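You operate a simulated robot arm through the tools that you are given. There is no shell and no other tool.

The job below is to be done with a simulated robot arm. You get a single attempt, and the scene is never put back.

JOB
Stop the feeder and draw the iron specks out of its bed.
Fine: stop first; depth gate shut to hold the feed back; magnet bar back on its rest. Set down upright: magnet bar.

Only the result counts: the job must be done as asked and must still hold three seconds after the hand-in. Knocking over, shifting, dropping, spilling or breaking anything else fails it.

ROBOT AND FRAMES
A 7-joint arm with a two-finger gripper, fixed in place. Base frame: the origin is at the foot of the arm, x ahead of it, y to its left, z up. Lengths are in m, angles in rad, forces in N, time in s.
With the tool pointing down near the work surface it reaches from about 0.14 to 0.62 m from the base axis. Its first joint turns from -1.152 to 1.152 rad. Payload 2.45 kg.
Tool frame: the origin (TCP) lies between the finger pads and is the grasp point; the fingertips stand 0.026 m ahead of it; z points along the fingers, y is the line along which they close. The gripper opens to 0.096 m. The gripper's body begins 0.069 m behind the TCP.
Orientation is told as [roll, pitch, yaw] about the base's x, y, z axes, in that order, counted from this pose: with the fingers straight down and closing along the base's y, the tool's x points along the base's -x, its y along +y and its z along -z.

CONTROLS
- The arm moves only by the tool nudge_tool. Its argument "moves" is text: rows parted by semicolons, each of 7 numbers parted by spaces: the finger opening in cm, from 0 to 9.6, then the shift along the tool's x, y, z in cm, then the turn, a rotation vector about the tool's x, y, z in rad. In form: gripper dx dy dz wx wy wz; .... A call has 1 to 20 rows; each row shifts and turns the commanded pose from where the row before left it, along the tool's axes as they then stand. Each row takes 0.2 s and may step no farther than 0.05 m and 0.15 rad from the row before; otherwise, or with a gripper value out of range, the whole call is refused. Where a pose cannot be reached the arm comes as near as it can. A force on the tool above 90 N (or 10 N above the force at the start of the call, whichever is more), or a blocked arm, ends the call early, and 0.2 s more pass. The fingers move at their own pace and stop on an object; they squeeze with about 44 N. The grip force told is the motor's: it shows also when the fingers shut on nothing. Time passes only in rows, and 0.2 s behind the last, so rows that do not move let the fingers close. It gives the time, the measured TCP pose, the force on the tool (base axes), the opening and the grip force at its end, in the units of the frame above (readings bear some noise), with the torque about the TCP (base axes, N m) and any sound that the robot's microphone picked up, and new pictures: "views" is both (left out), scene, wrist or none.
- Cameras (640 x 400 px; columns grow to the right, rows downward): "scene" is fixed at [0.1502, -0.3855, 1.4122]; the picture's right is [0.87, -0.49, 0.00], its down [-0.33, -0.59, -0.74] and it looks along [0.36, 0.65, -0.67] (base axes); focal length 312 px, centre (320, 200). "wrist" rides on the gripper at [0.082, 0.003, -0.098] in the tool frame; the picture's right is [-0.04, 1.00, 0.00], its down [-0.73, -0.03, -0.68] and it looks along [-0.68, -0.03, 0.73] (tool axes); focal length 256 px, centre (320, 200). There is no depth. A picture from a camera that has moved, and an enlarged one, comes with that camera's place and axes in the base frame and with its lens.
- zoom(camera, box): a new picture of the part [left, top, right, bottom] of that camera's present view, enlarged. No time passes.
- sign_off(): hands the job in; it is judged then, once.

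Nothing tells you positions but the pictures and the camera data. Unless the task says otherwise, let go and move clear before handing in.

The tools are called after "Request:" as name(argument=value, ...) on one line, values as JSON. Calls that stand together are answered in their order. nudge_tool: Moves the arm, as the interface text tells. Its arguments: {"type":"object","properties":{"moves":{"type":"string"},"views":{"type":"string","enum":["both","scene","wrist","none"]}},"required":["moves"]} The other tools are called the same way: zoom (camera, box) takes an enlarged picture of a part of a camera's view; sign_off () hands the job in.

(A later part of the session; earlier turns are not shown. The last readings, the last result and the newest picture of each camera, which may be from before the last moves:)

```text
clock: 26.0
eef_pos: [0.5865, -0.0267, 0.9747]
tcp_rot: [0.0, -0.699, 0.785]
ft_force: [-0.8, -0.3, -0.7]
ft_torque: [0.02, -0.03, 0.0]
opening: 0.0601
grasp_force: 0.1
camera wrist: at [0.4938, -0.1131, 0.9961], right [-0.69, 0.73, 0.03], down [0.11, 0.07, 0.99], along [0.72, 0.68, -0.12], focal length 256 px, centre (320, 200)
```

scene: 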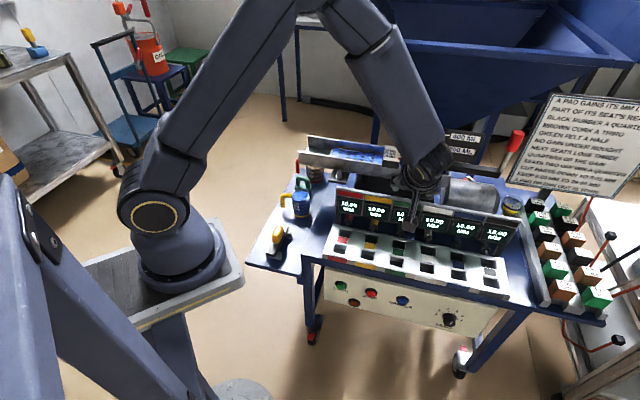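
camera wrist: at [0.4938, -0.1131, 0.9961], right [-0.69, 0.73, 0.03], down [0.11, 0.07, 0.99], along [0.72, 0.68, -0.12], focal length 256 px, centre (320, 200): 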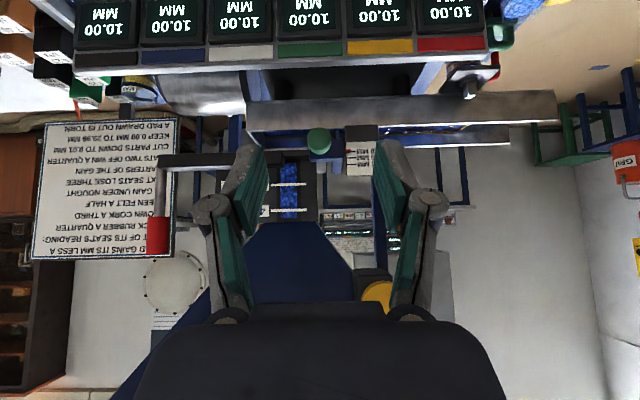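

Request:
zoom(camera="wrist", box=[230, 90, 420, 240])

Request:
zoom(camera="wrist", box=[280, 110, 390, 190])

```text
2.67 times, centred on (325, 165) of wrist
camera zoom: at [0.4938, -0.1131, 0.9961], right [-0.69, 0.73, 0.03], down [0.11, 0.07, 0.99], along [0.72, 0.68, -0.12], focal length 683 px, centre (307, 293)
```

zoom: 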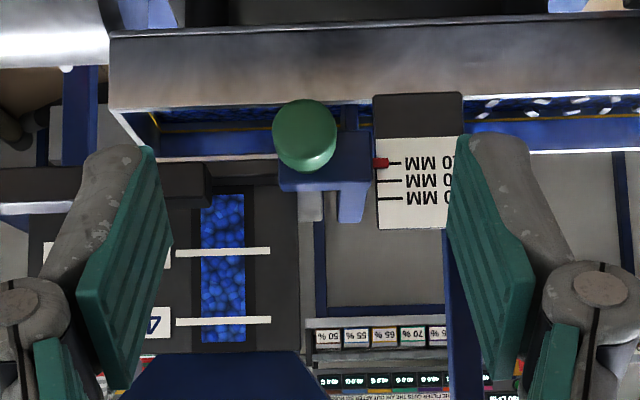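

```text
5.00 times, centred on (335, 150) of wrist
camera zoom: at [0.4938, -0.1131, 0.9961], right [-0.69, 0.73, 0.03], down [0.11, 0.07, 0.99], along [0.72, 0.68, -0.12], focal length 1280 px, centre (245, 450)
```

zoom: 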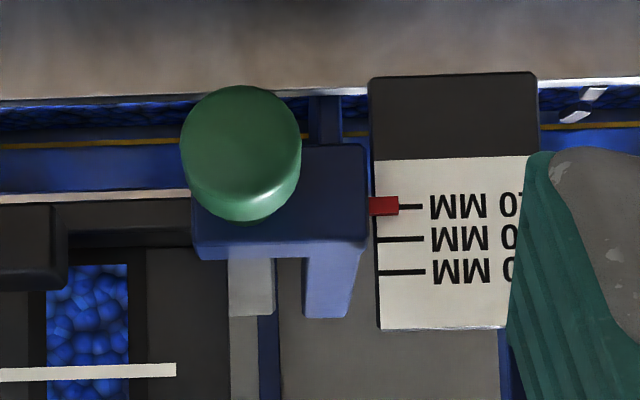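

The gate bracket's red pointer sits at 10 MM, the lowest mark, so shutting it means moving about 10 mm down. The knob head is near n ≈ 0.60, e ≈ 0.437, z ≈ 0.872, and a yellow disc overhangs near n 0.534, e 0.377, z 1.058. I'll lean to 0.9 rad to stay under the disc, then come in closer.

Request:
nudge_tool(moves="6 0 0 0 0 -0.15 0; 6 0 0 0 0 -0.05 0; 6 0.19 -0.1 4.58 0 0 0; 6 0.19 -0.1 4.58 0 0 0; 6 0.19 -0.1 4.58 0 0 0; 6 0 0 0 0 0 0")

Request:
zoom(camera="wrist", box=[220, 60, 420, 260])

Request:
zoom(camera="scene", box=[350, 90, 490, 210])

```text
clock: 27.4
eef_pos: [0.6631, 0.0483, 0.8838]
tcp_rot: [0.0, -0.899, 0.787]
ft_force: [0.4, 0.0, 0.0]
ft_torque: [0.02, -0.01, -0.01]
opening: 0.0599
grasp_force: 0.0
camera wrist: at [0.57, -0.0393, 0.8804], right [-0.69, 0.72, 0.03], down [-0.03, -0.07, 1.0], along [0.72, 0.69, 0.07], focal length 256 px, centre (320, 200)
```

scene: 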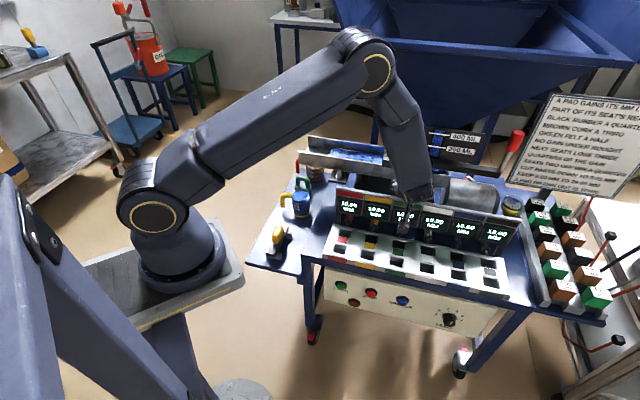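
wrist: 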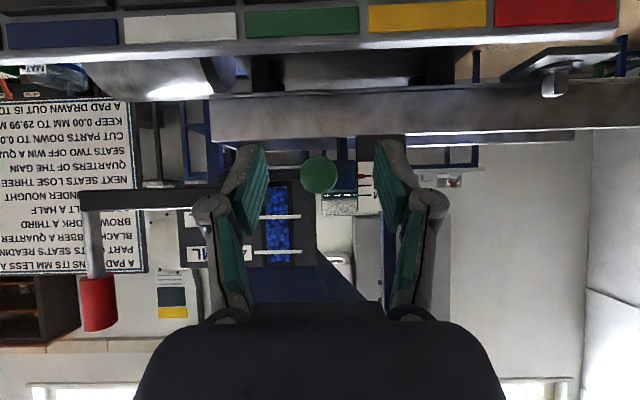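

```text
2.00 times, centred on (320, 160) of wrist
camera zoom: at [0.57, -0.0393, 0.8804], right [-0.69, 0.72, 0.03], down [-0.03, -0.07, 1.0], along [0.72, 0.69, 0.07], focal length 512 px, centre (320, 280)
```

zoom: 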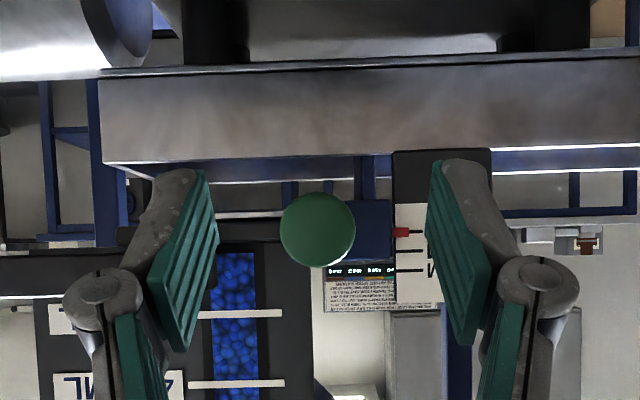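

```text
3.33 times, centred on (420, 150) of scene
camera zoom: at [0.1502, -0.3855, 1.4122], right [0.87, -0.49, 0.0], down [-0.33, -0.59, -0.74], along [0.36, 0.65, -0.67], focal length 1041 px, centre (-13, 367)
```

zoom: 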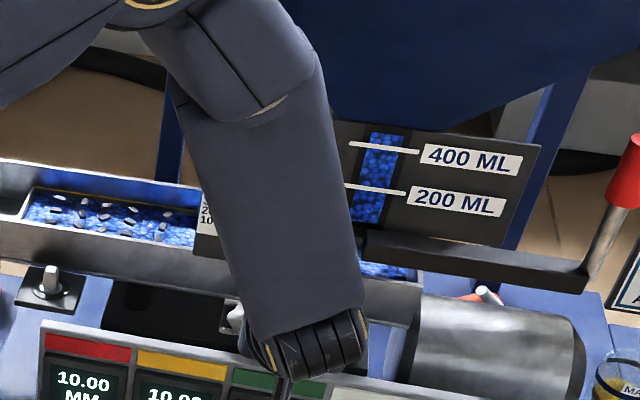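

The knob is centred between the fingers at e ≈ 0.437, z ≈ 0.873. I'll move in over it and close on the knob.

Request:
nudge_tool(moves="6 -1.15 -0.05 1.77 0 0 0; 6 -1.15 -0.05 1.77 0 0 0; 6 -1.15 -0.05 1.77 0 0 0; 6 -1.15 -0.05 1.77 0 0 0; 6 0 0 0 0 0 0")

Request:
zoom(camera="wrist", box=[220, 60, 420, 260])

```text
clock: 28.6
eef_pos: [0.7227, 0.1058, 0.8762]
tcp_rot: [0.0, -0.897, 0.785]
ft_force: [0.2, 0.5, -0.4]
ft_torque: [0.03, 0.02, 0.02]
opening: 0.0601
grasp_force: 0.1
camera wrist: at [0.6289, 0.0185, 0.8727], right [-0.69, 0.72, 0.03], down [-0.03, -0.07, 1.0], along [0.72, 0.69, 0.07], focal length 256 px, centre (320, 200)
```

scene: 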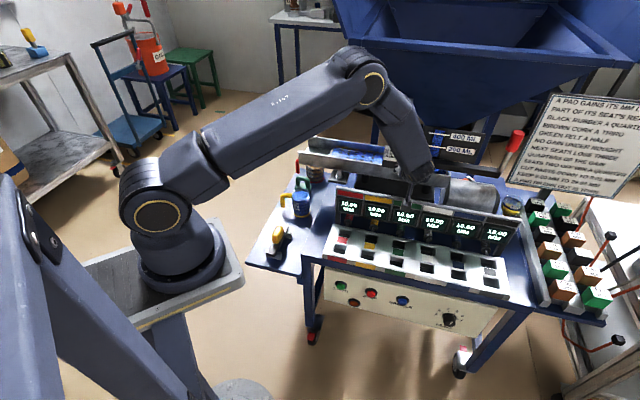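
wrist: 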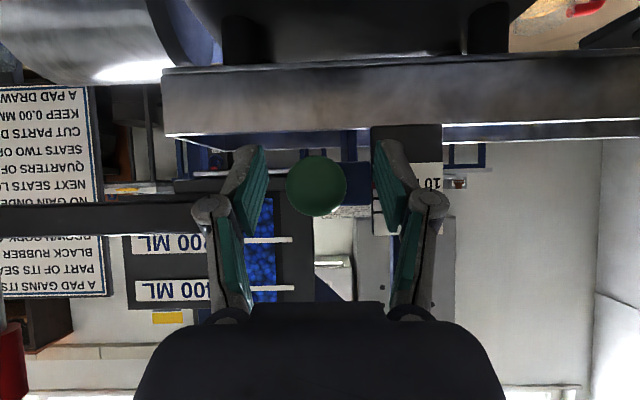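

```text
2.00 times, centred on (320, 160) of wrist
camera zoom: at [0.6289, 0.0185, 0.8727], right [-0.69, 0.72, 0.03], down [-0.03, -0.07, 1.0], along [0.72, 0.69, 0.07], focal length 512 px, centre (320, 280)
```

zoom: 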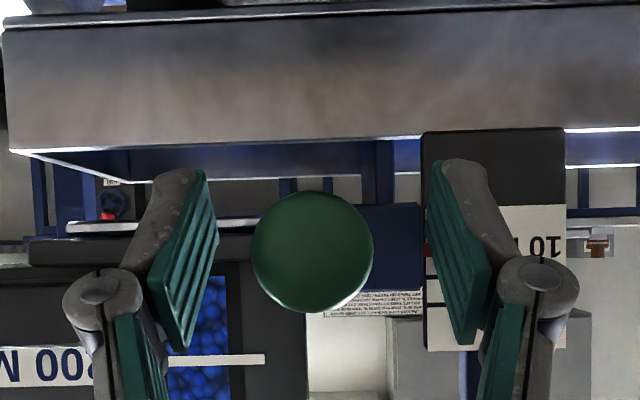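

The fingers straddle the knob evenly, so I'll close on it.

Request:
nudge_tool(moves="3.6 -0.31 0 0.39 0 0 0; 2 0 0 0 0 0 0; 2 0 0 0 0 0 0; 2 0 0 0 0 0 0", views="wrist")

```text
clock: 29.6
eef_pos: [0.727, 0.1077, 0.8765]
tcp_rot: [-0.003, -0.899, 0.786]
ft_force: [9.1, -4.7, -0.4]
ft_torque: [-0.19, 0.18, -0.18]
opening: 0.031
grasp_force: 45.1
camera wrist: at [0.6334, 0.0205, 0.8727], right [-0.69, 0.73, 0.03], down [-0.03, -0.07, 1.0], along [0.73, 0.68, 0.07], focal length 256 px, centre (320, 200)
```

wrist: 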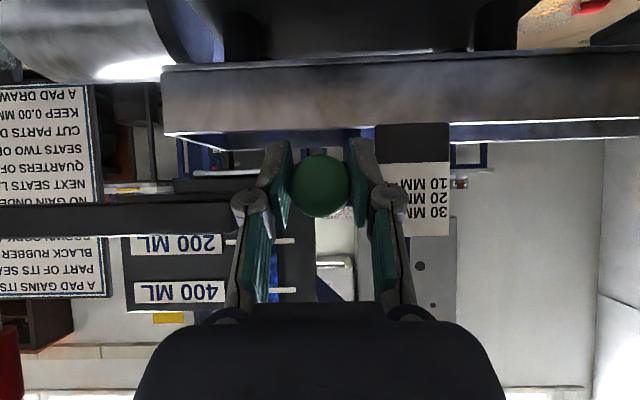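

The knob is gripped at 3.1 cm. I'll lower it in 2.5 mm steps and watch the force.

Request:
nudge_tool(moves="2 0.2 -0.1 0.16 0 0 0; 2 0.2 0 0.16 0 0 0; 2 0 0 0 0 0 0", views="wrist")

Request:
zoom(camera="wrist", box=[220, 100, 470, 260])

```text
clock: 30.4
eef_pos: [0.7272, 0.1074, 0.8713]
tcp_rot: [0.0, -0.898, 0.787]
ft_force: [-3.7, -8.5, 2.3]
ft_torque: [0.58, -0.51, 0.06]
opening: 0.0305
grasp_force: 44.8
camera wrist: at [0.6337, 0.0202, 0.868], right [-0.69, 0.72, 0.03], down [-0.03, -0.07, 1.0], along [0.72, 0.69, 0.07], focal length 256 px, centre (320, 200)
```

wrist: 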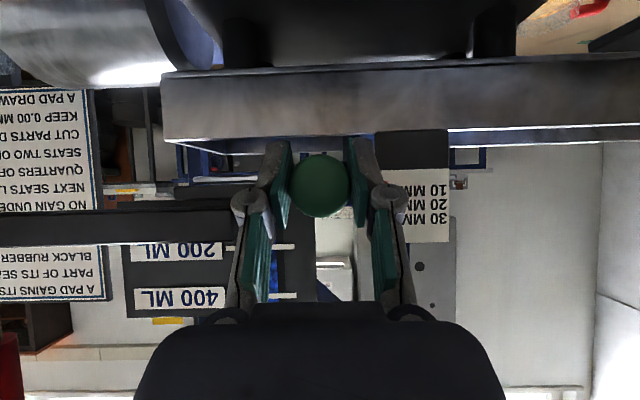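

```text
2.50 times, centred on (345, 180) of wrist
camera zoom: at [0.6337, 0.0202, 0.868], right [-0.69, 0.72, 0.03], down [-0.03, -0.07, 1.0], along [0.72, 0.69, 0.07], focal length 640 px, centre (258, 250)
```

zoom: 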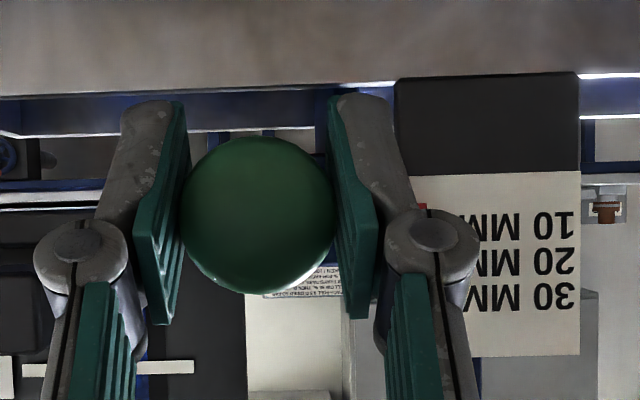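

The pointer is moving down along with the knob. I'll continue the rest of the way.

Request:
nudge_tool(moves="2 0.2 0 0.16 0 0 0; 2 0.2 0 0.16 0 0 0; 2 0 0 0 0 0 0", views="none")

Request:
nudge_tool(moves="2 0.16 0 0.12 0 0 0; 2 0 0 0 0 0 0", views="wrist")

Request:
zoom(camera="wrist", box=[220, 100, 470, 260])

```text
clock: 31.2
eef_pos: [0.7271, 0.1073, 0.8662]
tcp_rot: [0.0, -0.899, 0.786]
ft_force: [-6.1, -9.3, 3.0]
ft_torque: [-0.04, 0.01, -0.07]
opening: 0.0305
grasp_force: 45.3
```

```text
clock: 31.8
eef_pos: [0.727, 0.1066, 0.865]
tcp_rot: [-0.002, -0.902, 0.786]
ft_force: [-14.4, -12.9, 16.5]
ft_torque: [-0.19, 0.17, 0.04]
opening: 0.0309
grasp_force: 45.0
camera wrist: at [0.6338, 0.0203, 0.8622], right [-0.69, 0.72, 0.03], down [-0.04, -0.08, 1.0], along [0.72, 0.69, 0.08], focal length 256 px, centre (320, 200)
```

wrist: 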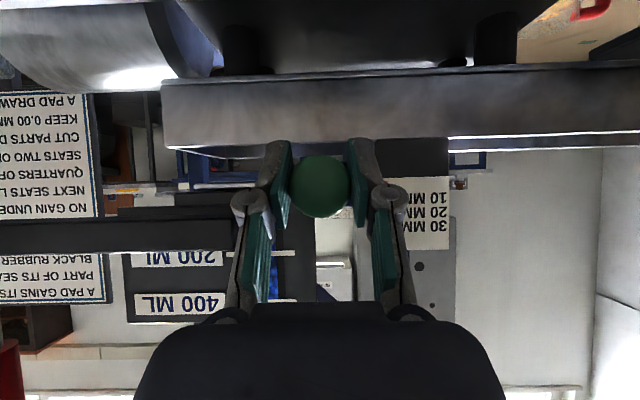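

```text
2.50 times, centred on (345, 180) of wrist
camera zoom: at [0.6338, 0.0203, 0.8622], right [-0.69, 0.72, 0.03], down [-0.04, -0.08, 1.0], along [0.72, 0.69, 0.08], focal length 640 px, centre (258, 250)
```

zoom: 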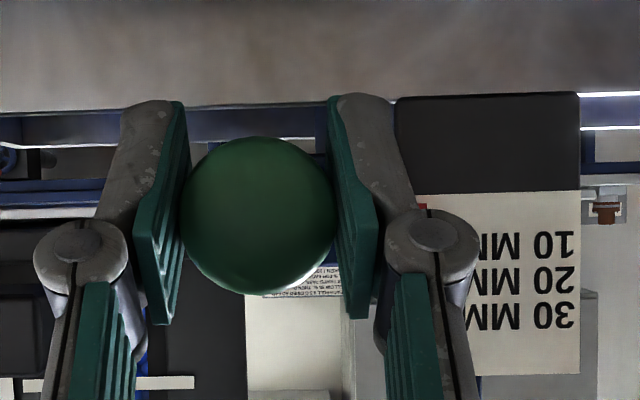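

The gate has hit its stop: 16.5 N upward after about 11 mm of travel, with the pointer one division below 10. I'll release and back straight out.

Request:
nudge_tool(moves="6 0 0 0 0 0 0; 6 0 0 0 0 0 0; 6 0.6 0 -0.78 0 0 0; 6 1.24 0 -1.57 0 0 0; 6 2.49 0 -3.13 0 0 0; 6 2.49 0 -3.13 0 0 0; 6 2.49 0 -3.13 0 0 0; 6 0 0 0 0 0 0")

Request:
zoom(camera="wrist", box=[250, 90, 410, 210])

Request:
zoom(camera="scene", box=[360, 110, 460, 190])

```text
clock: 33.6
eef_pos: [0.6217, 0.0011, 0.8658]
tcp_rot: [-0.001, -0.901, 0.786]
ft_force: [-0.2, -0.5, 0.0]
ft_torque: [0.02, 0.0, -0.01]
opening: 0.0605
grasp_force: 0.1
camera wrist: at [0.529, -0.0854, 0.8621], right [-0.69, 0.72, 0.03], down [-0.03, -0.07, 1.0], along [0.72, 0.69, 0.07], focal length 256 px, centre (320, 200)
```

scene: 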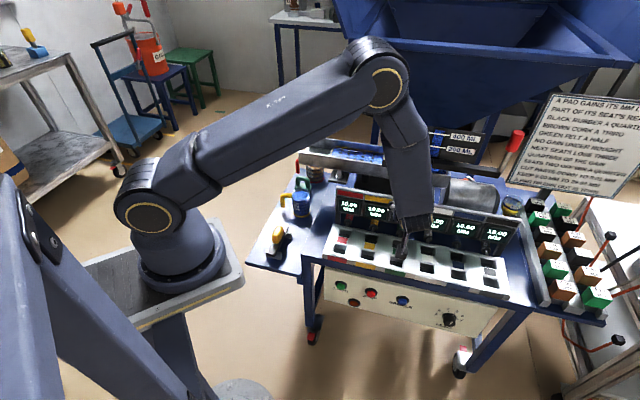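
wrist: 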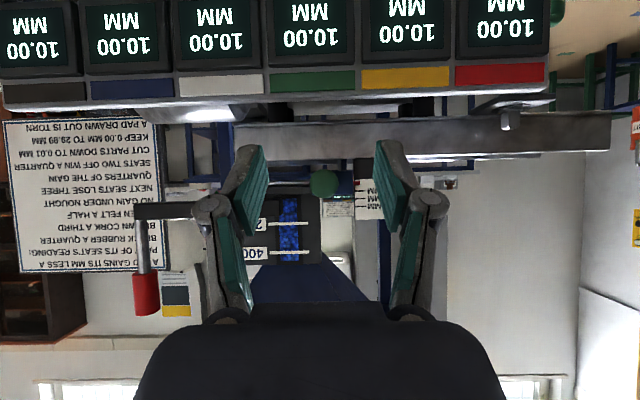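

```text
3.33 times, centred on (330, 150) of wrist
camera zoom: at [0.529, -0.0854, 0.8621], right [-0.69, 0.72, 0.03], down [-0.03, -0.07, 1.0], along [0.72, 0.69, 0.07], focal length 853 px, centre (287, 367)
```

zoom: 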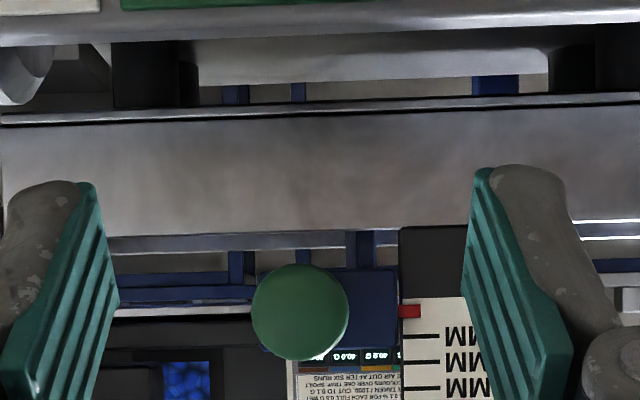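

```text
5.00 times, centred on (410, 150) of scene
camera zoom: at [0.1501, -0.3855, 1.4122], right [0.87, -0.49, 0.0], down [-0.33, -0.59, -0.74], along [0.36, 0.65, -0.67], focal length 1561 px, centre (-130, 450)
```

zoom: 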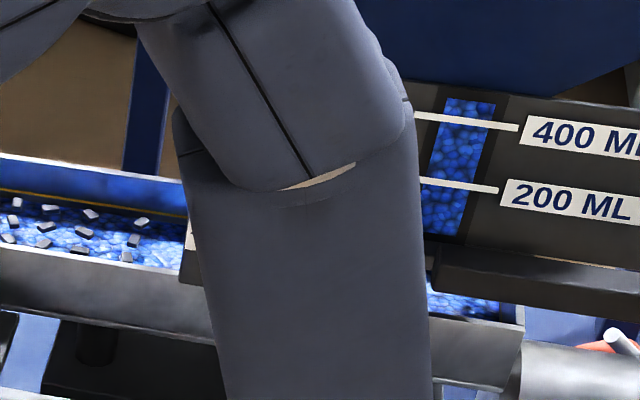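

The gate reads shut. Next is the magnet bar at about n 0.515, e 0.033. I'll travel along −e at z ≈ 0.87 with the tool leaned 0.6 rad and look at it closely.

Request:
nudge_tool(moves="6 0 0 0 0 0.15 0; 6 0 0 0 0 0.15 0; 6 0 4.5 0 0 0 0; 6 0 4.5 0 0 0 0; 6 0 4.5 0 0 0 0; 6 0 4.5 0 0 0 0; 6 0 4.5 0 0 0 0; 6 0 4.5 0 0 0 0; 6 0 4.5 0 0 0 0; 6 0 4.5 0 0 0 0; 6 0 4.5 0 0 0 0; 6 0 0 0 0 0 0")

```text
clock: 36.2
eef_pos: [0.3333, 0.2908, 0.8679]
tcp_rot: [-0.001, -0.6, 0.786]
ft_force: [1.1, -0.4, -0.6]
ft_torque: [-0.02, -0.02, -0.01]
opening: 0.0602
grasp_force: 0.1
camera wrist: at [0.2434, 0.2057, 0.9019], right [-0.68, 0.73, 0.02], down [0.18, 0.14, 0.97], along [0.71, 0.67, -0.22], focal length 256 px, centre (320, 200)
```

scene: 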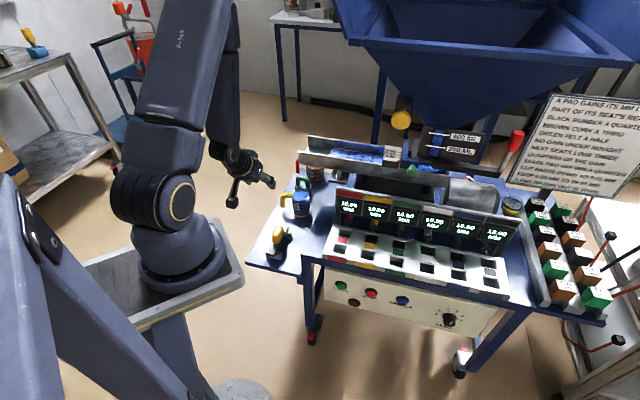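
wrist: 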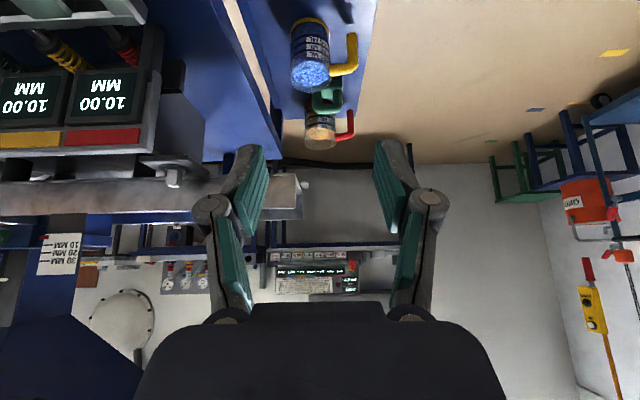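

The bar is below the view at this lean. I'll straighten up and back off slightly to see the bar and its rest.

Request:
nudge_tool(moves="6 0 0 0 0 0.15 0; 6 0 0 0 0 0.15 0; 6 0 0 0 0 0.15 0; 6 0 0 0 0 0.15 0; 6 3 0 3.4 0 0 0; 6 3 0 3.4 0 0 0; 6 3 0 3.4 0 0 0; 6 0 0 0 0 0 0")

Request:
zoom(camera="wrist", box=[240, 90, 400, 230])

Request:
zoom(camera="scene", box=[260, 222, 300, 262])

```text
clock: 38.0
eef_pos: [0.2714, 0.229, 0.7631]
tcp_rot: [0.0, 0.0, 0.784]
ft_force: [-0.9, -0.5, 0.6]
ft_torque: [0.04, -0.02, 0.0]
opening: 0.0601
grasp_force: 0.0
camera wrist: at [0.2112, 0.1739, 0.86], right [-0.68, 0.73, 0.0], down [0.54, 0.5, 0.68], along [0.5, 0.46, -0.73], focal length 256 px, centre (320, 200)
```

scene: 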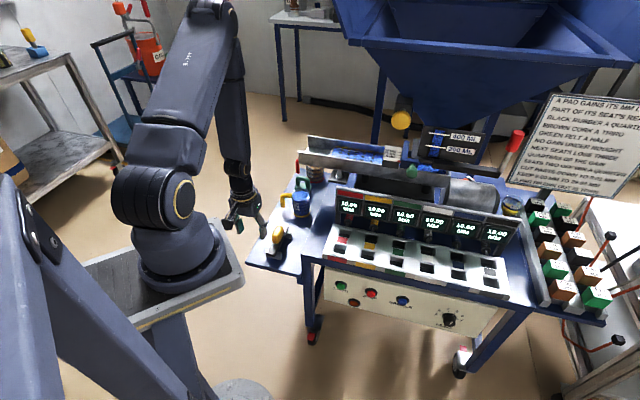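
wrist: 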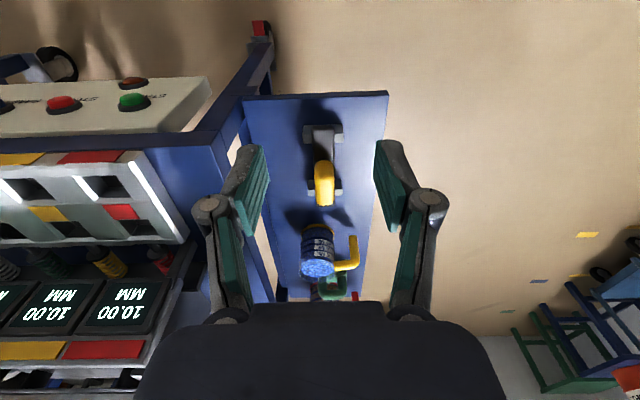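

```text
2.86 times, centred on (320, 160) of wrist
camera zoom: at [0.2112, 0.1739, 0.86], right [-0.68, 0.73, 0.0], down [0.54, 0.5, 0.68], along [0.5, 0.46, -0.73], focal length 731 px, centre (320, 314)
```

zoom: 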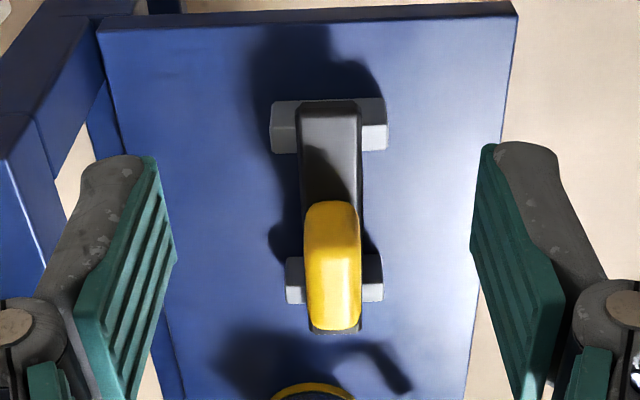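

```text
10.00 times, centred on (280, 242) of scene
camera zoom: at [0.1502, -0.3855, 1.4122], right [0.87, -0.49, 0.0], down [-0.33, -0.59, -0.74], along [0.36, 0.65, -0.67], focal length 3123 px, centre (720, -220)
```

zoom: 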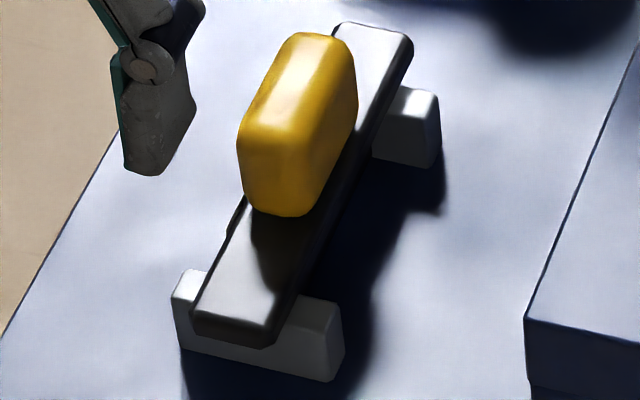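

The handle is a solid yellow block about 5.5 × 2.8 cm with its top near z 0.584. It's centred at n ≈ 0.512, e ≈ 0.030, and the bar sits in two notched blocks. I'll lean to 0.6 rad and move above the handle.

Request:
nudge_tool(moves="6 0 0 0 0 -0.15 0; 6 0 0 0 0 -0.15 0; 6 0 0 0 0 -0.15 0; 6 0 0 0 0 -0.15 0; 6 -1.8 0 4.36 0 0 0; 6 -1.8 0 4.36 0 0 0; 6 -1.8 0 4.36 0 0 0; 6 -1.8 0 4.36 0 0 0; 6 0 0 0 0 0 0")

Request:
zoom(camera="wrist", box=[220, 0, 420, 200])

Request:
zoom(camera="scene", box=[240, 200, 320, 270])

```text
clock: 40.0
eef_pos: [0.3853, 0.3361, 0.6607]
tcp_rot: [0.001, -0.597, 0.785]
ft_force: [0.0, 0.2, 0.0]
ft_torque: [0.01, 0.02, -0.02]
opening: 0.0597
grasp_force: 0.0
camera wrist: at [0.2952, 0.2524, 0.6946], right [-0.68, 0.73, 0.02], down [0.18, 0.14, 0.97], along [0.71, 0.67, -0.22], focal length 256 px, centre (320, 200)
```

scene: 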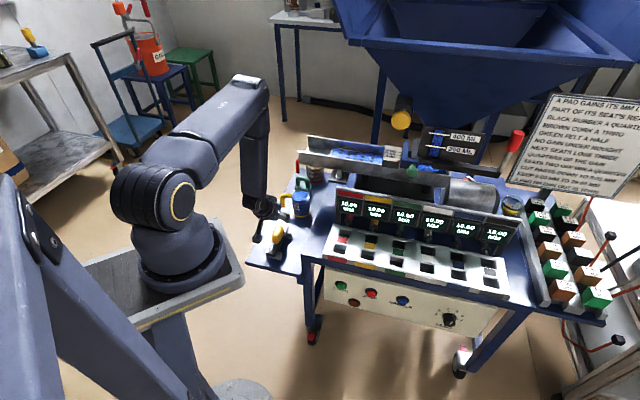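
wrist: 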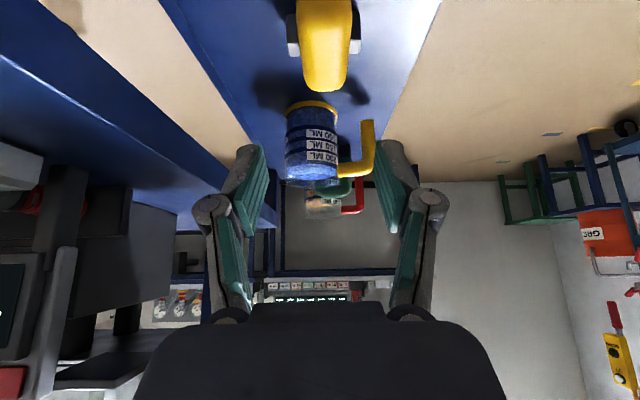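

```text
2.00 times, centred on (320, 100) of wrist
camera zoom: at [0.2952, 0.2524, 0.6946], right [-0.68, 0.73, 0.02], down [0.18, 0.14, 0.97], along [0.71, 0.67, -0.22], focal length 512 px, centre (320, 400)
```

zoom: 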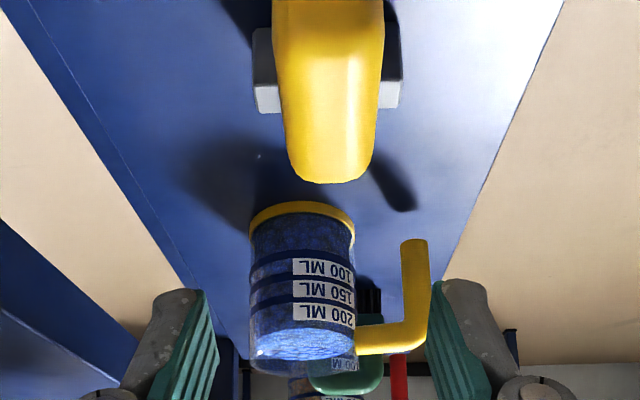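

```text
5.71 times, centred on (280, 235) of scene
camera zoom: at [0.1502, -0.3855, 1.4122], right [0.87, -0.49, 0.0], down [-0.33, -0.59, -0.74], along [0.36, 0.65, -0.67], focal length 1784 px, centre (549, 0)
```

zoom: 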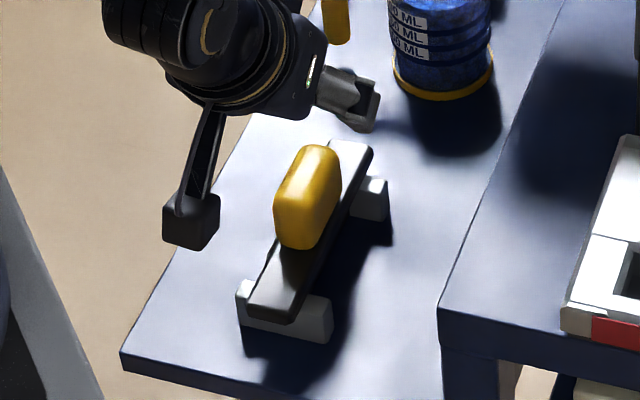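

The bar is lined up, needing about a 5 mm correction across. I'll apply that and drop to z ≈ 0.60 before the final descent.

Request:
nudge_tool(moves="6 -0.25 0.5 0.17 0 0 0; 6 1.7 0 2.48 0 0 0; 6 1.7 0 2.48 0 0 0; 6 0 0 0 0 0 0")

Request:
zoom(camera="scene", box=[240, 210, 310, 260])

```text
clock: 41.0
eef_pos: [0.383, 0.343, 0.6002]
tcp_rot: [0.0, -0.601, 0.785]
ft_force: [0.3, 0.2, -0.5]
ft_torque: [-0.03, 0.02, -0.01]
opening: 0.0599
grasp_force: 0.1
camera wrist: at [0.293, 0.2582, 0.6341], right [-0.68, 0.73, 0.02], down [0.18, 0.14, 0.97], along [0.71, 0.67, -0.22], focal length 256 px, centre (320, 200)
```

scene: 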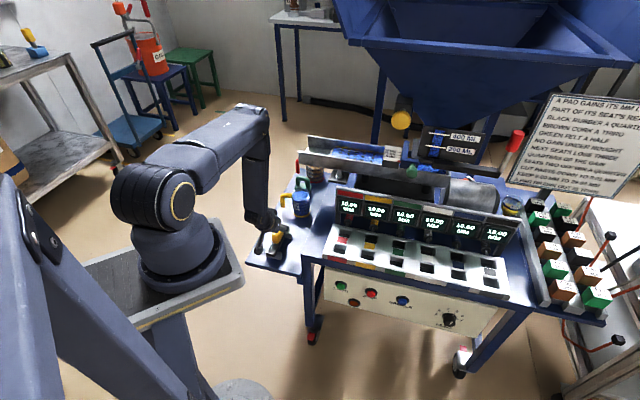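
wrist: 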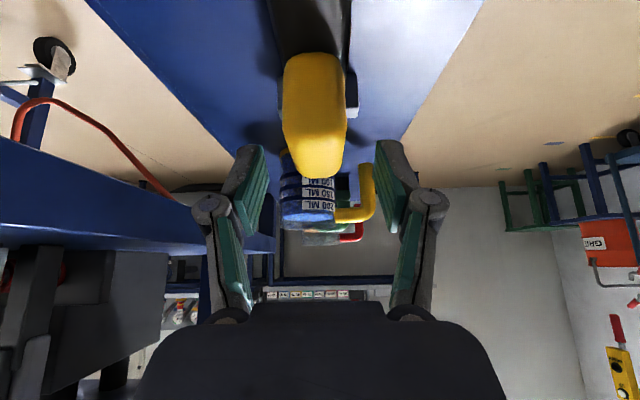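

```text
8.00 times, centred on (275, 235) of scene
camera zoom: at [0.1502, -0.3855, 1.4122], right [0.87, -0.49, 0.0], down [-0.33, -0.59, -0.74], along [0.36, 0.65, -0.67], focal length 2498 px, centre (680, -80)
```

zoom: 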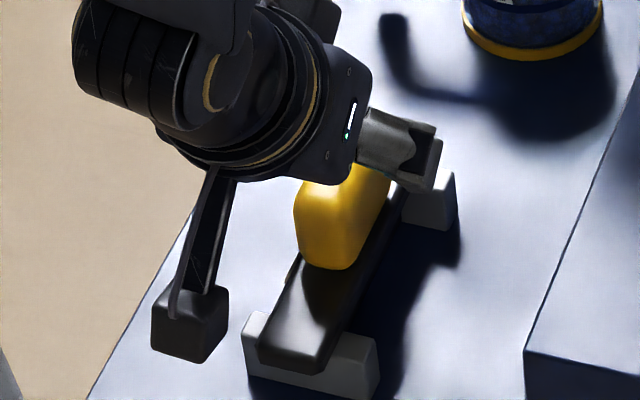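

The handle is centred between the fingers. I'll make the final 2.5 cm descent and check the force.

Request:
nudge_tool(moves="6 0.7 0 1.03 0 0 0; 6 0.7 0 1.03 0 0 0; 6 0 0 0 0 0 0")

Request:
zoom(camera="scene", box=[250, 210, 310, 260])

```text
clock: 41.8
eef_pos: [0.3823, 0.3422, 0.5755]
tcp_rot: [0.001, -0.6, 0.784]
ft_force: [1.1, -0.5, -0.1]
ft_torque: [0.03, -0.01, 0.0]
opening: 0.0599
grasp_force: 0.0
camera wrist: at [0.2928, 0.2583, 0.6094], right [-0.68, 0.73, 0.02], down [0.18, 0.14, 0.97], along [0.71, 0.67, -0.22], focal length 256 px, centre (320, 200)
```

scene: 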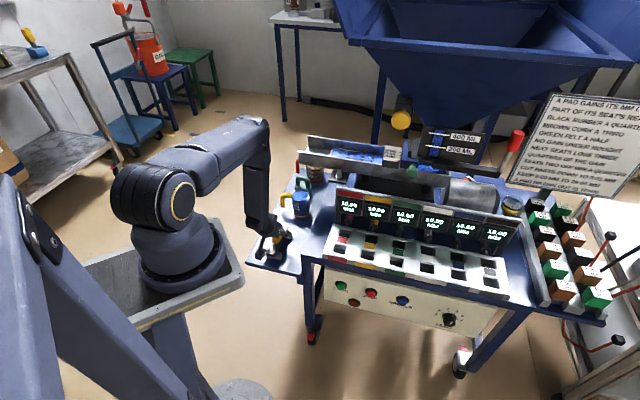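
wrist: 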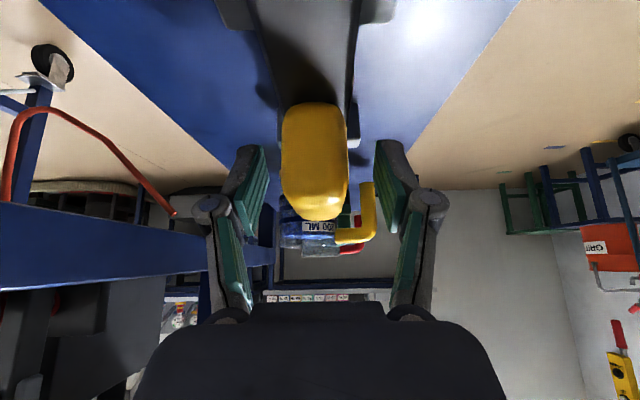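

```text
8.00 times, centred on (280, 235) of scene
camera zoom: at [0.1502, -0.3855, 1.4122], right [0.87, -0.49, 0.0], down [-0.33, -0.59, -0.74], along [0.36, 0.65, -0.67], focal length 2498 px, centre (640, -80)
```

zoom: 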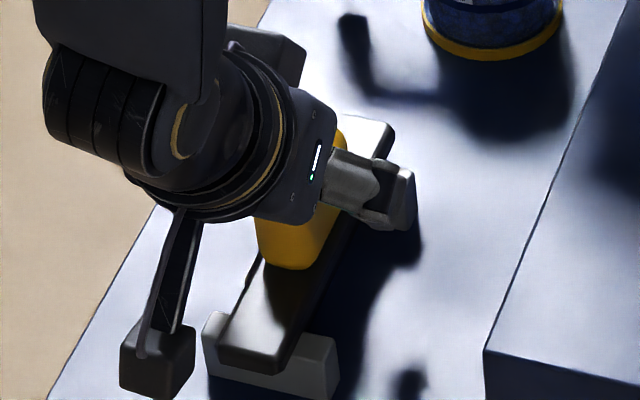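

The handle geometry matches my model and nothing is touching, so I'll close on the handle.

Request:
nudge_tool(moves="4 0 0 0 0 0 0; 2 0 0 0 0 0 0; 1 0 0 0 0 0 0; 1 0 0 0 0 0 0")

```text
clock: 42.8
eef_pos: [0.3835, 0.3412, 0.5748]
tcp_rot: [0.001, -0.601, 0.785]
ft_force: [1.2, -1.9, 1.4]
ft_torque: [-0.04, -0.09, -0.02]
opening: 0.0274
grasp_force: 43.8
camera wrist: at [0.293, 0.2582, 0.6096], right [-0.68, 0.73, 0.02], down [0.18, 0.14, 0.97], along [0.71, 0.67, -0.22], focal length 256 px, centre (320, 200)
```

scene: 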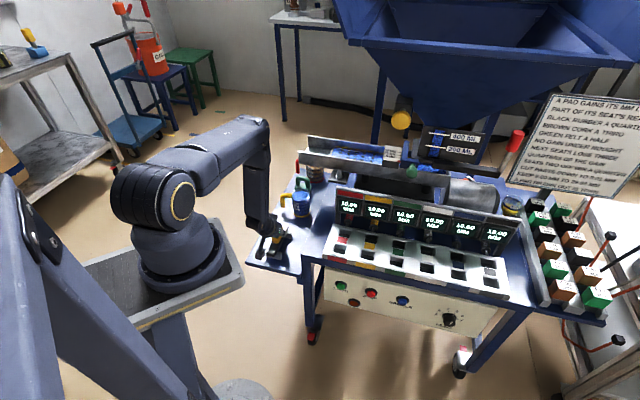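
wrist: 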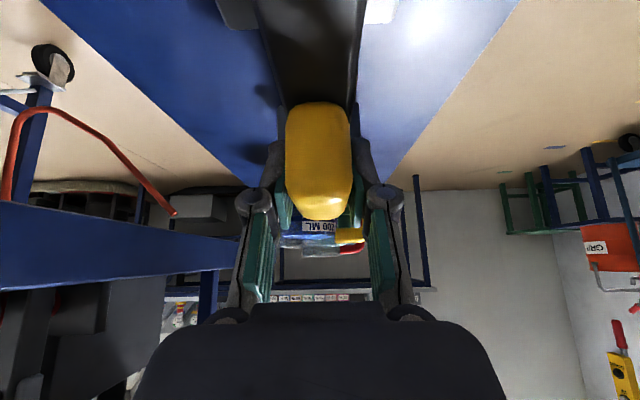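

The handle is held firmly at 2.74 cm with 44 N. I'll lift slowly and feel the weight.

Request:
nudge_tool(moves="1 -0.57 0 -0.83 0 0 0; 1 -0.57 0 -0.83 0 0 0; 1 -1.13 0 -1.65 0 0 0; 1 -1.13 0 -1.65 0 0 0; 1 0 0 0 0 0 0")

Request:
zoom(camera="scene", box=[250, 200, 310, 260])

```text
clock: 44.0
eef_pos: [0.3799, 0.3421, 0.6345]
tcp_rot: [0.0, -0.599, 0.785]
ft_force: [0.5, 0.5, -1.6]
ft_torque: [0.01, -0.02, 0.01]
opening: 0.0272
grasp_force: 44.0
camera wrist: at [0.2913, 0.2583, 0.6694], right [-0.68, 0.73, 0.02], down [0.18, 0.14, 0.97], along [0.71, 0.67, -0.22], focal length 256 px, centre (320, 200)
```

scene: 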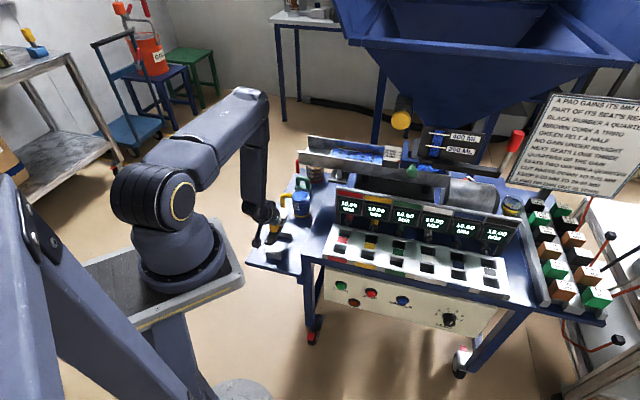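
wrist: 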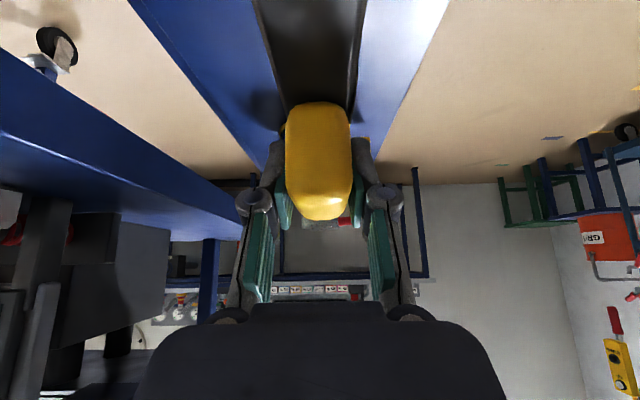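

```text
6.67 times, centred on (280, 230) of scene
camera zoom: at [0.1502, -0.3855, 1.4122], right [0.87, -0.49, 0.0], down [-0.33, -0.59, -0.74], along [0.36, 0.65, -0.67], focal length 2082 px, centre (587, 0)
```

zoom: 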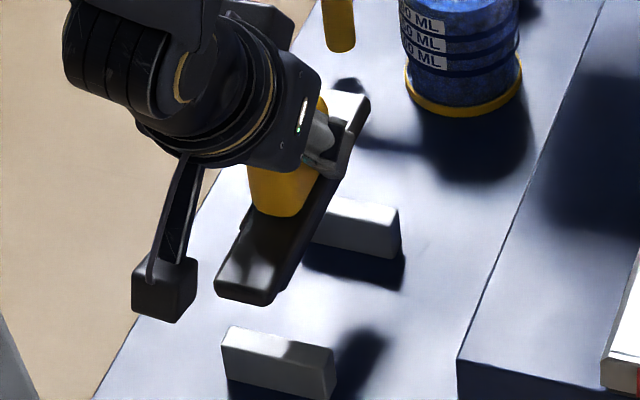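

The bar is up and held level, weighing about 2 N, and the rest is two blocks. I'll raise it to z ≈ 0.95.

Request:
nudge_tool(moves="1 -2.26 0 -3.3 0 0 0; 1 -2.26 0 -3.3 0 0 0; 1 -2.26 0 -3.3 0 0 0; 1 -2.26 0 -3.3 0 0 0; 1 -2.26 0 -3.3 0 0 0; 1 -2.26 0 -3.3 0 0 0; 1 -2.26 0 -3.3 0 0 0; 1 -2.26 0 -3.3 0 0 0; 1 0 0 0 0 0 0", views="scene")

Request:
nudge_tool(moves="1 0 0 0 0.0848 0 0.1238; 1 0 0 0 0.0848 0 0.1238; 1 0 0 0 0.0848 0 0.1238; 1 0 0 0 0.0848 0 0.1238; 1 0 0 0 0.0848 0 0.1238; 1 0 0 0 0.0848 0 0.1238; 1 0 0 0 0.0848 0 0.1238; 1 0 0 0 0.0848 0 0.1238; 1 0 0 0 0.0848 0 0.1238; 1 0 0 0 0.0848 0 0.1238; 1 0 0 0 0.04 0 0.0584; 1 0 0 0 0 0 0")

```text
clock: 46.0
eef_pos: [0.3794, 0.3415, 0.9556]
tcp_rot: [0.0, -0.598, 0.785]
ft_force: [-0.2, 0.1, -0.7]
ft_torque: [0.04, 0.01, 0.0]
opening: 0.0272
grasp_force: 43.8
```

scene: 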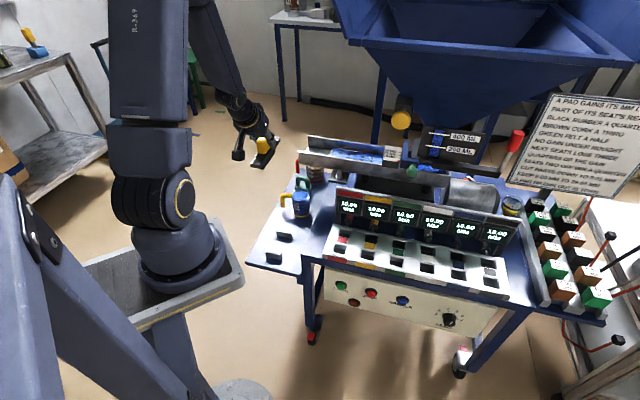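

```text
clock: 48.6
eef_pos: [0.3818, 0.3423, 0.9541]
tcp_rot: [-0.001, -0.599, -0.786]
ft_force: [-0.4, -0.1, -0.8]
ft_torque: [0.0, -0.05, 0.0]
opening: 0.0271
grasp_force: 44.2
camera wrist: at [0.2963, 0.4322, 0.9885], right [0.73, 0.68, 0.02], down [0.14, -0.18, 0.97], along [0.67, -0.71, -0.22], focal length 256 px, centre (320, 200)
```

scene: 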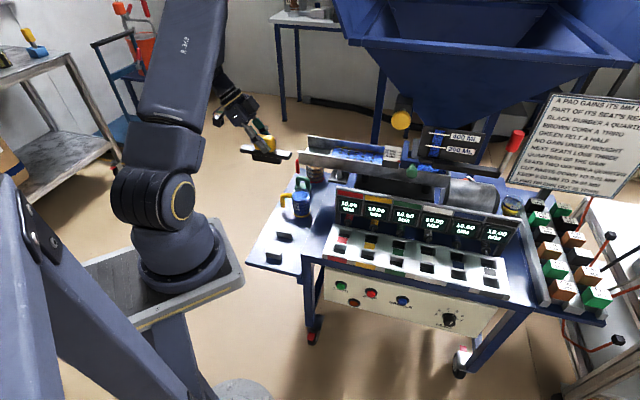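
wrist: 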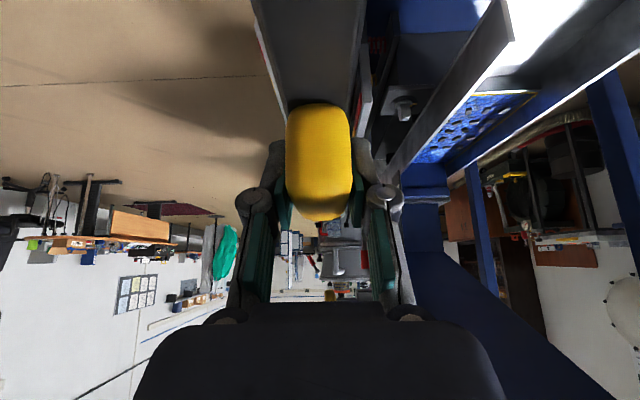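

The bar now runs along the tray direction. I'll carry it over the tray to e ≈ 0.235, n ≈ 0.69 at the same height, then roll it slightly so the far side comes within reach.

Request:
nudge_tool(moves="1 -2.85 2.97 1.95 0 0 0; 1 -2.85 2.97 1.95 0 0 0; 1 -2.85 2.97 1.95 0 0 0; 1 -2.85 2.97 1.95 0 0 0; 1 -2.85 2.97 1.95 0 0 0; 1 -2.85 2.97 1.95 0 0 0; 1 0 0 0 0 0 0")

Request:
zoom(camera="scene", box=[280, 100, 400, 190])

```text
clock: 50.2
eef_pos: [0.6542, 0.3216, 0.9564]
tcp_rot: [-0.004, -0.602, -0.781]
ft_force: [-0.1, -0.1, -1.9]
ft_torque: [-0.02, -0.02, 0.02]
opening: 0.0271
grasp_force: 44.1
camera wrist: at [0.5692, 0.4115, 0.9906], right [0.73, 0.68, 0.02], down [0.14, -0.17, 0.97], along [0.67, -0.71, -0.22], focal length 256 px, centre (320, 200)
```

scene: 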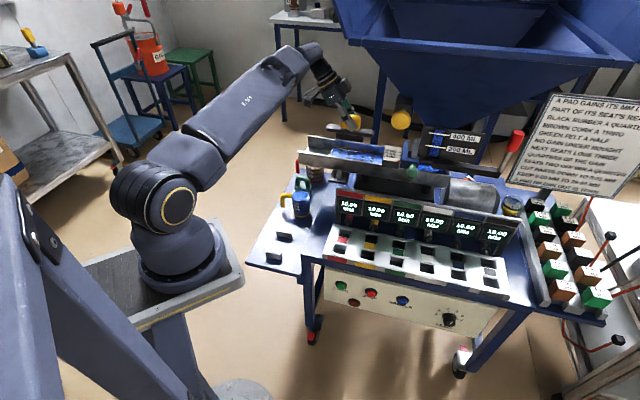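
wrist: 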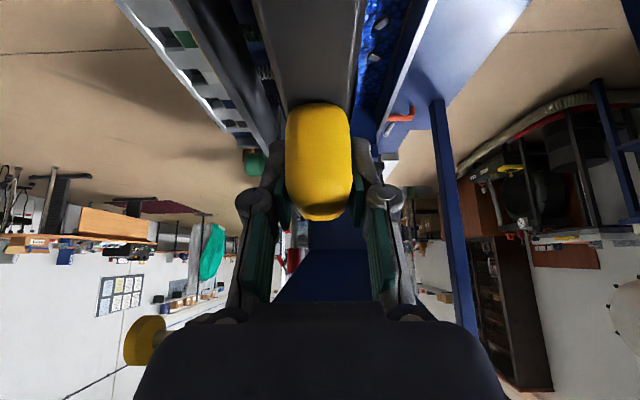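

```text
4.44 times, centred on (340, 145) of scene
camera zoom: at [0.1502, -0.3855, 1.4122], right [0.87, -0.49, 0.0], down [-0.33, -0.59, -0.74], along [0.36, 0.65, -0.67], focal length 1388 px, centre (231, 444)
```

zoom: 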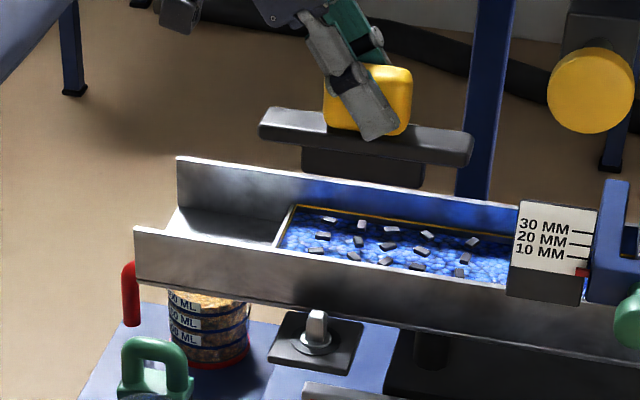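

The magnet is a block about 8.7 cm long hanging roughly 2.9 cm below a 15 cm plate, so its bottom is about 6.5 cm below the TCP. Speck tops are at z ≈ 0.817 and the wall tops at ≈ 0.843. I'll roll 0.15 rad for reach and lower to a TCP height of about 0.905.

Request:
nudge_tool(moves="1 0 0 0 -0.062 0 0.0424; 1 0 0 0 -0.062 0 0.0424; 1 0.84 -0.2 1.22 0 0 0; 1 0.84 -0.2 1.22 0 0 0; 1 0.84 -0.2 1.22 0 0 0; 1 0 0 0 0 0 0")

Request:
zoom(camera="scene", box=[290, 110, 400, 180])

```text
clock: 51.6
eef_pos: [0.6538, 0.321, 0.9081]
tcp_rot: [0.181, -0.594, -0.888]
ft_force: [0.0, 0.0, -1.6]
ft_torque: [-0.03, -0.03, 0.01]
opening: 0.0276
grasp_force: 43.9
camera wrist: at [0.5653, 0.4078, 0.9448], right [0.72, 0.67, 0.17], down [0.03, -0.28, 0.96], along [0.69, -0.68, -0.22], focal length 256 px, centre (320, 200)
```

scene: 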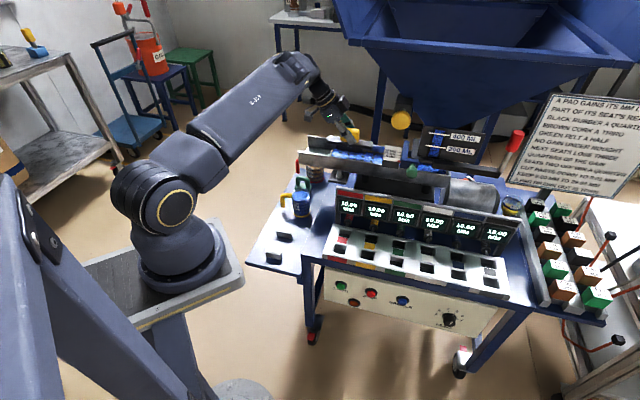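
wrist: 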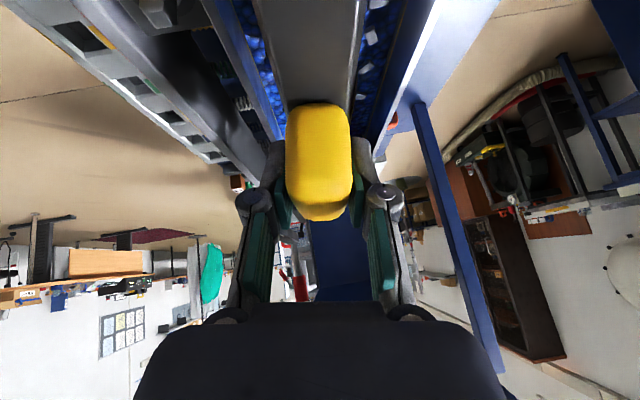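

```text
5.71 times, centred on (345, 145) of scene
camera zoom: at [0.1502, -0.3855, 1.4122], right [0.87, -0.49, 0.0], down [-0.33, -0.59, -0.74], along [0.36, 0.65, -0.67], focal length 1784 px, centre (177, 514)
```

zoom: 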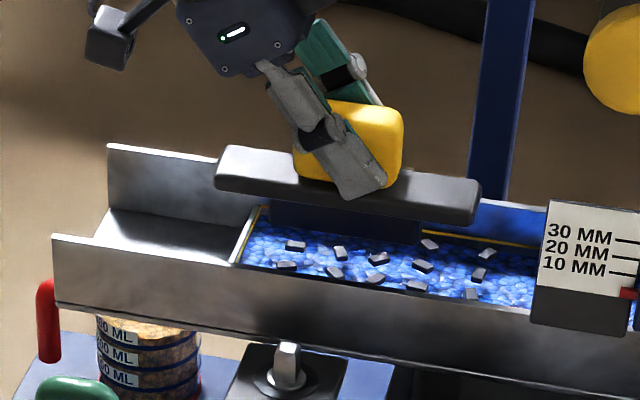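

The magnet is between the walls and above the specks. I'll zoom in to judge the remaining gap.

Request:
zoom(camera="scene", box=[325, 130, 385, 170])

Request:
zoom(camera="wrist", box=[220, 0, 420, 130])

```text
10.00 times, centred on (355, 150) of scene
camera zoom: at [0.1502, -0.3855, 1.4122], right [0.87, -0.49, 0.0], down [-0.33, -0.59, -0.74], along [0.36, 0.65, -0.67], focal length 3123 px, centre (-30, 700)
```

zoom: 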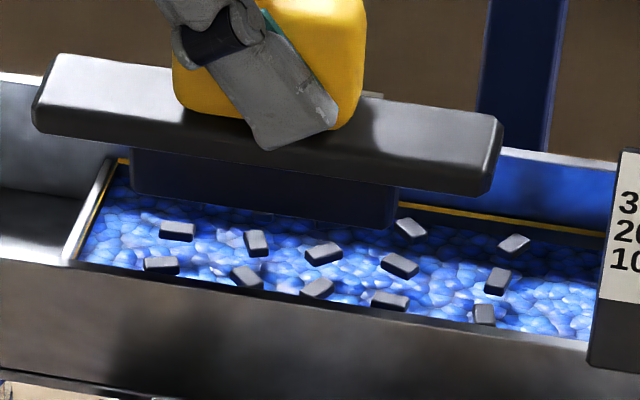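

```text
3.08 times, centred on (320, 65) of wrist
camera zoom: at [0.5653, 0.4078, 0.9448], right [0.72, 0.67, 0.17], down [0.03, -0.28, 0.96], along [0.69, -0.68, -0.22], focal length 788 px, centre (320, 615)
```

zoom: 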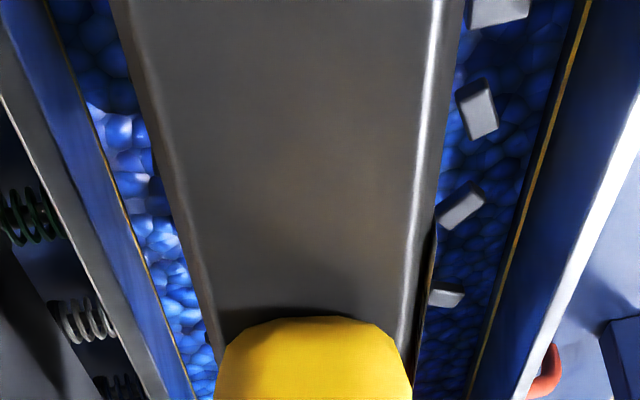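

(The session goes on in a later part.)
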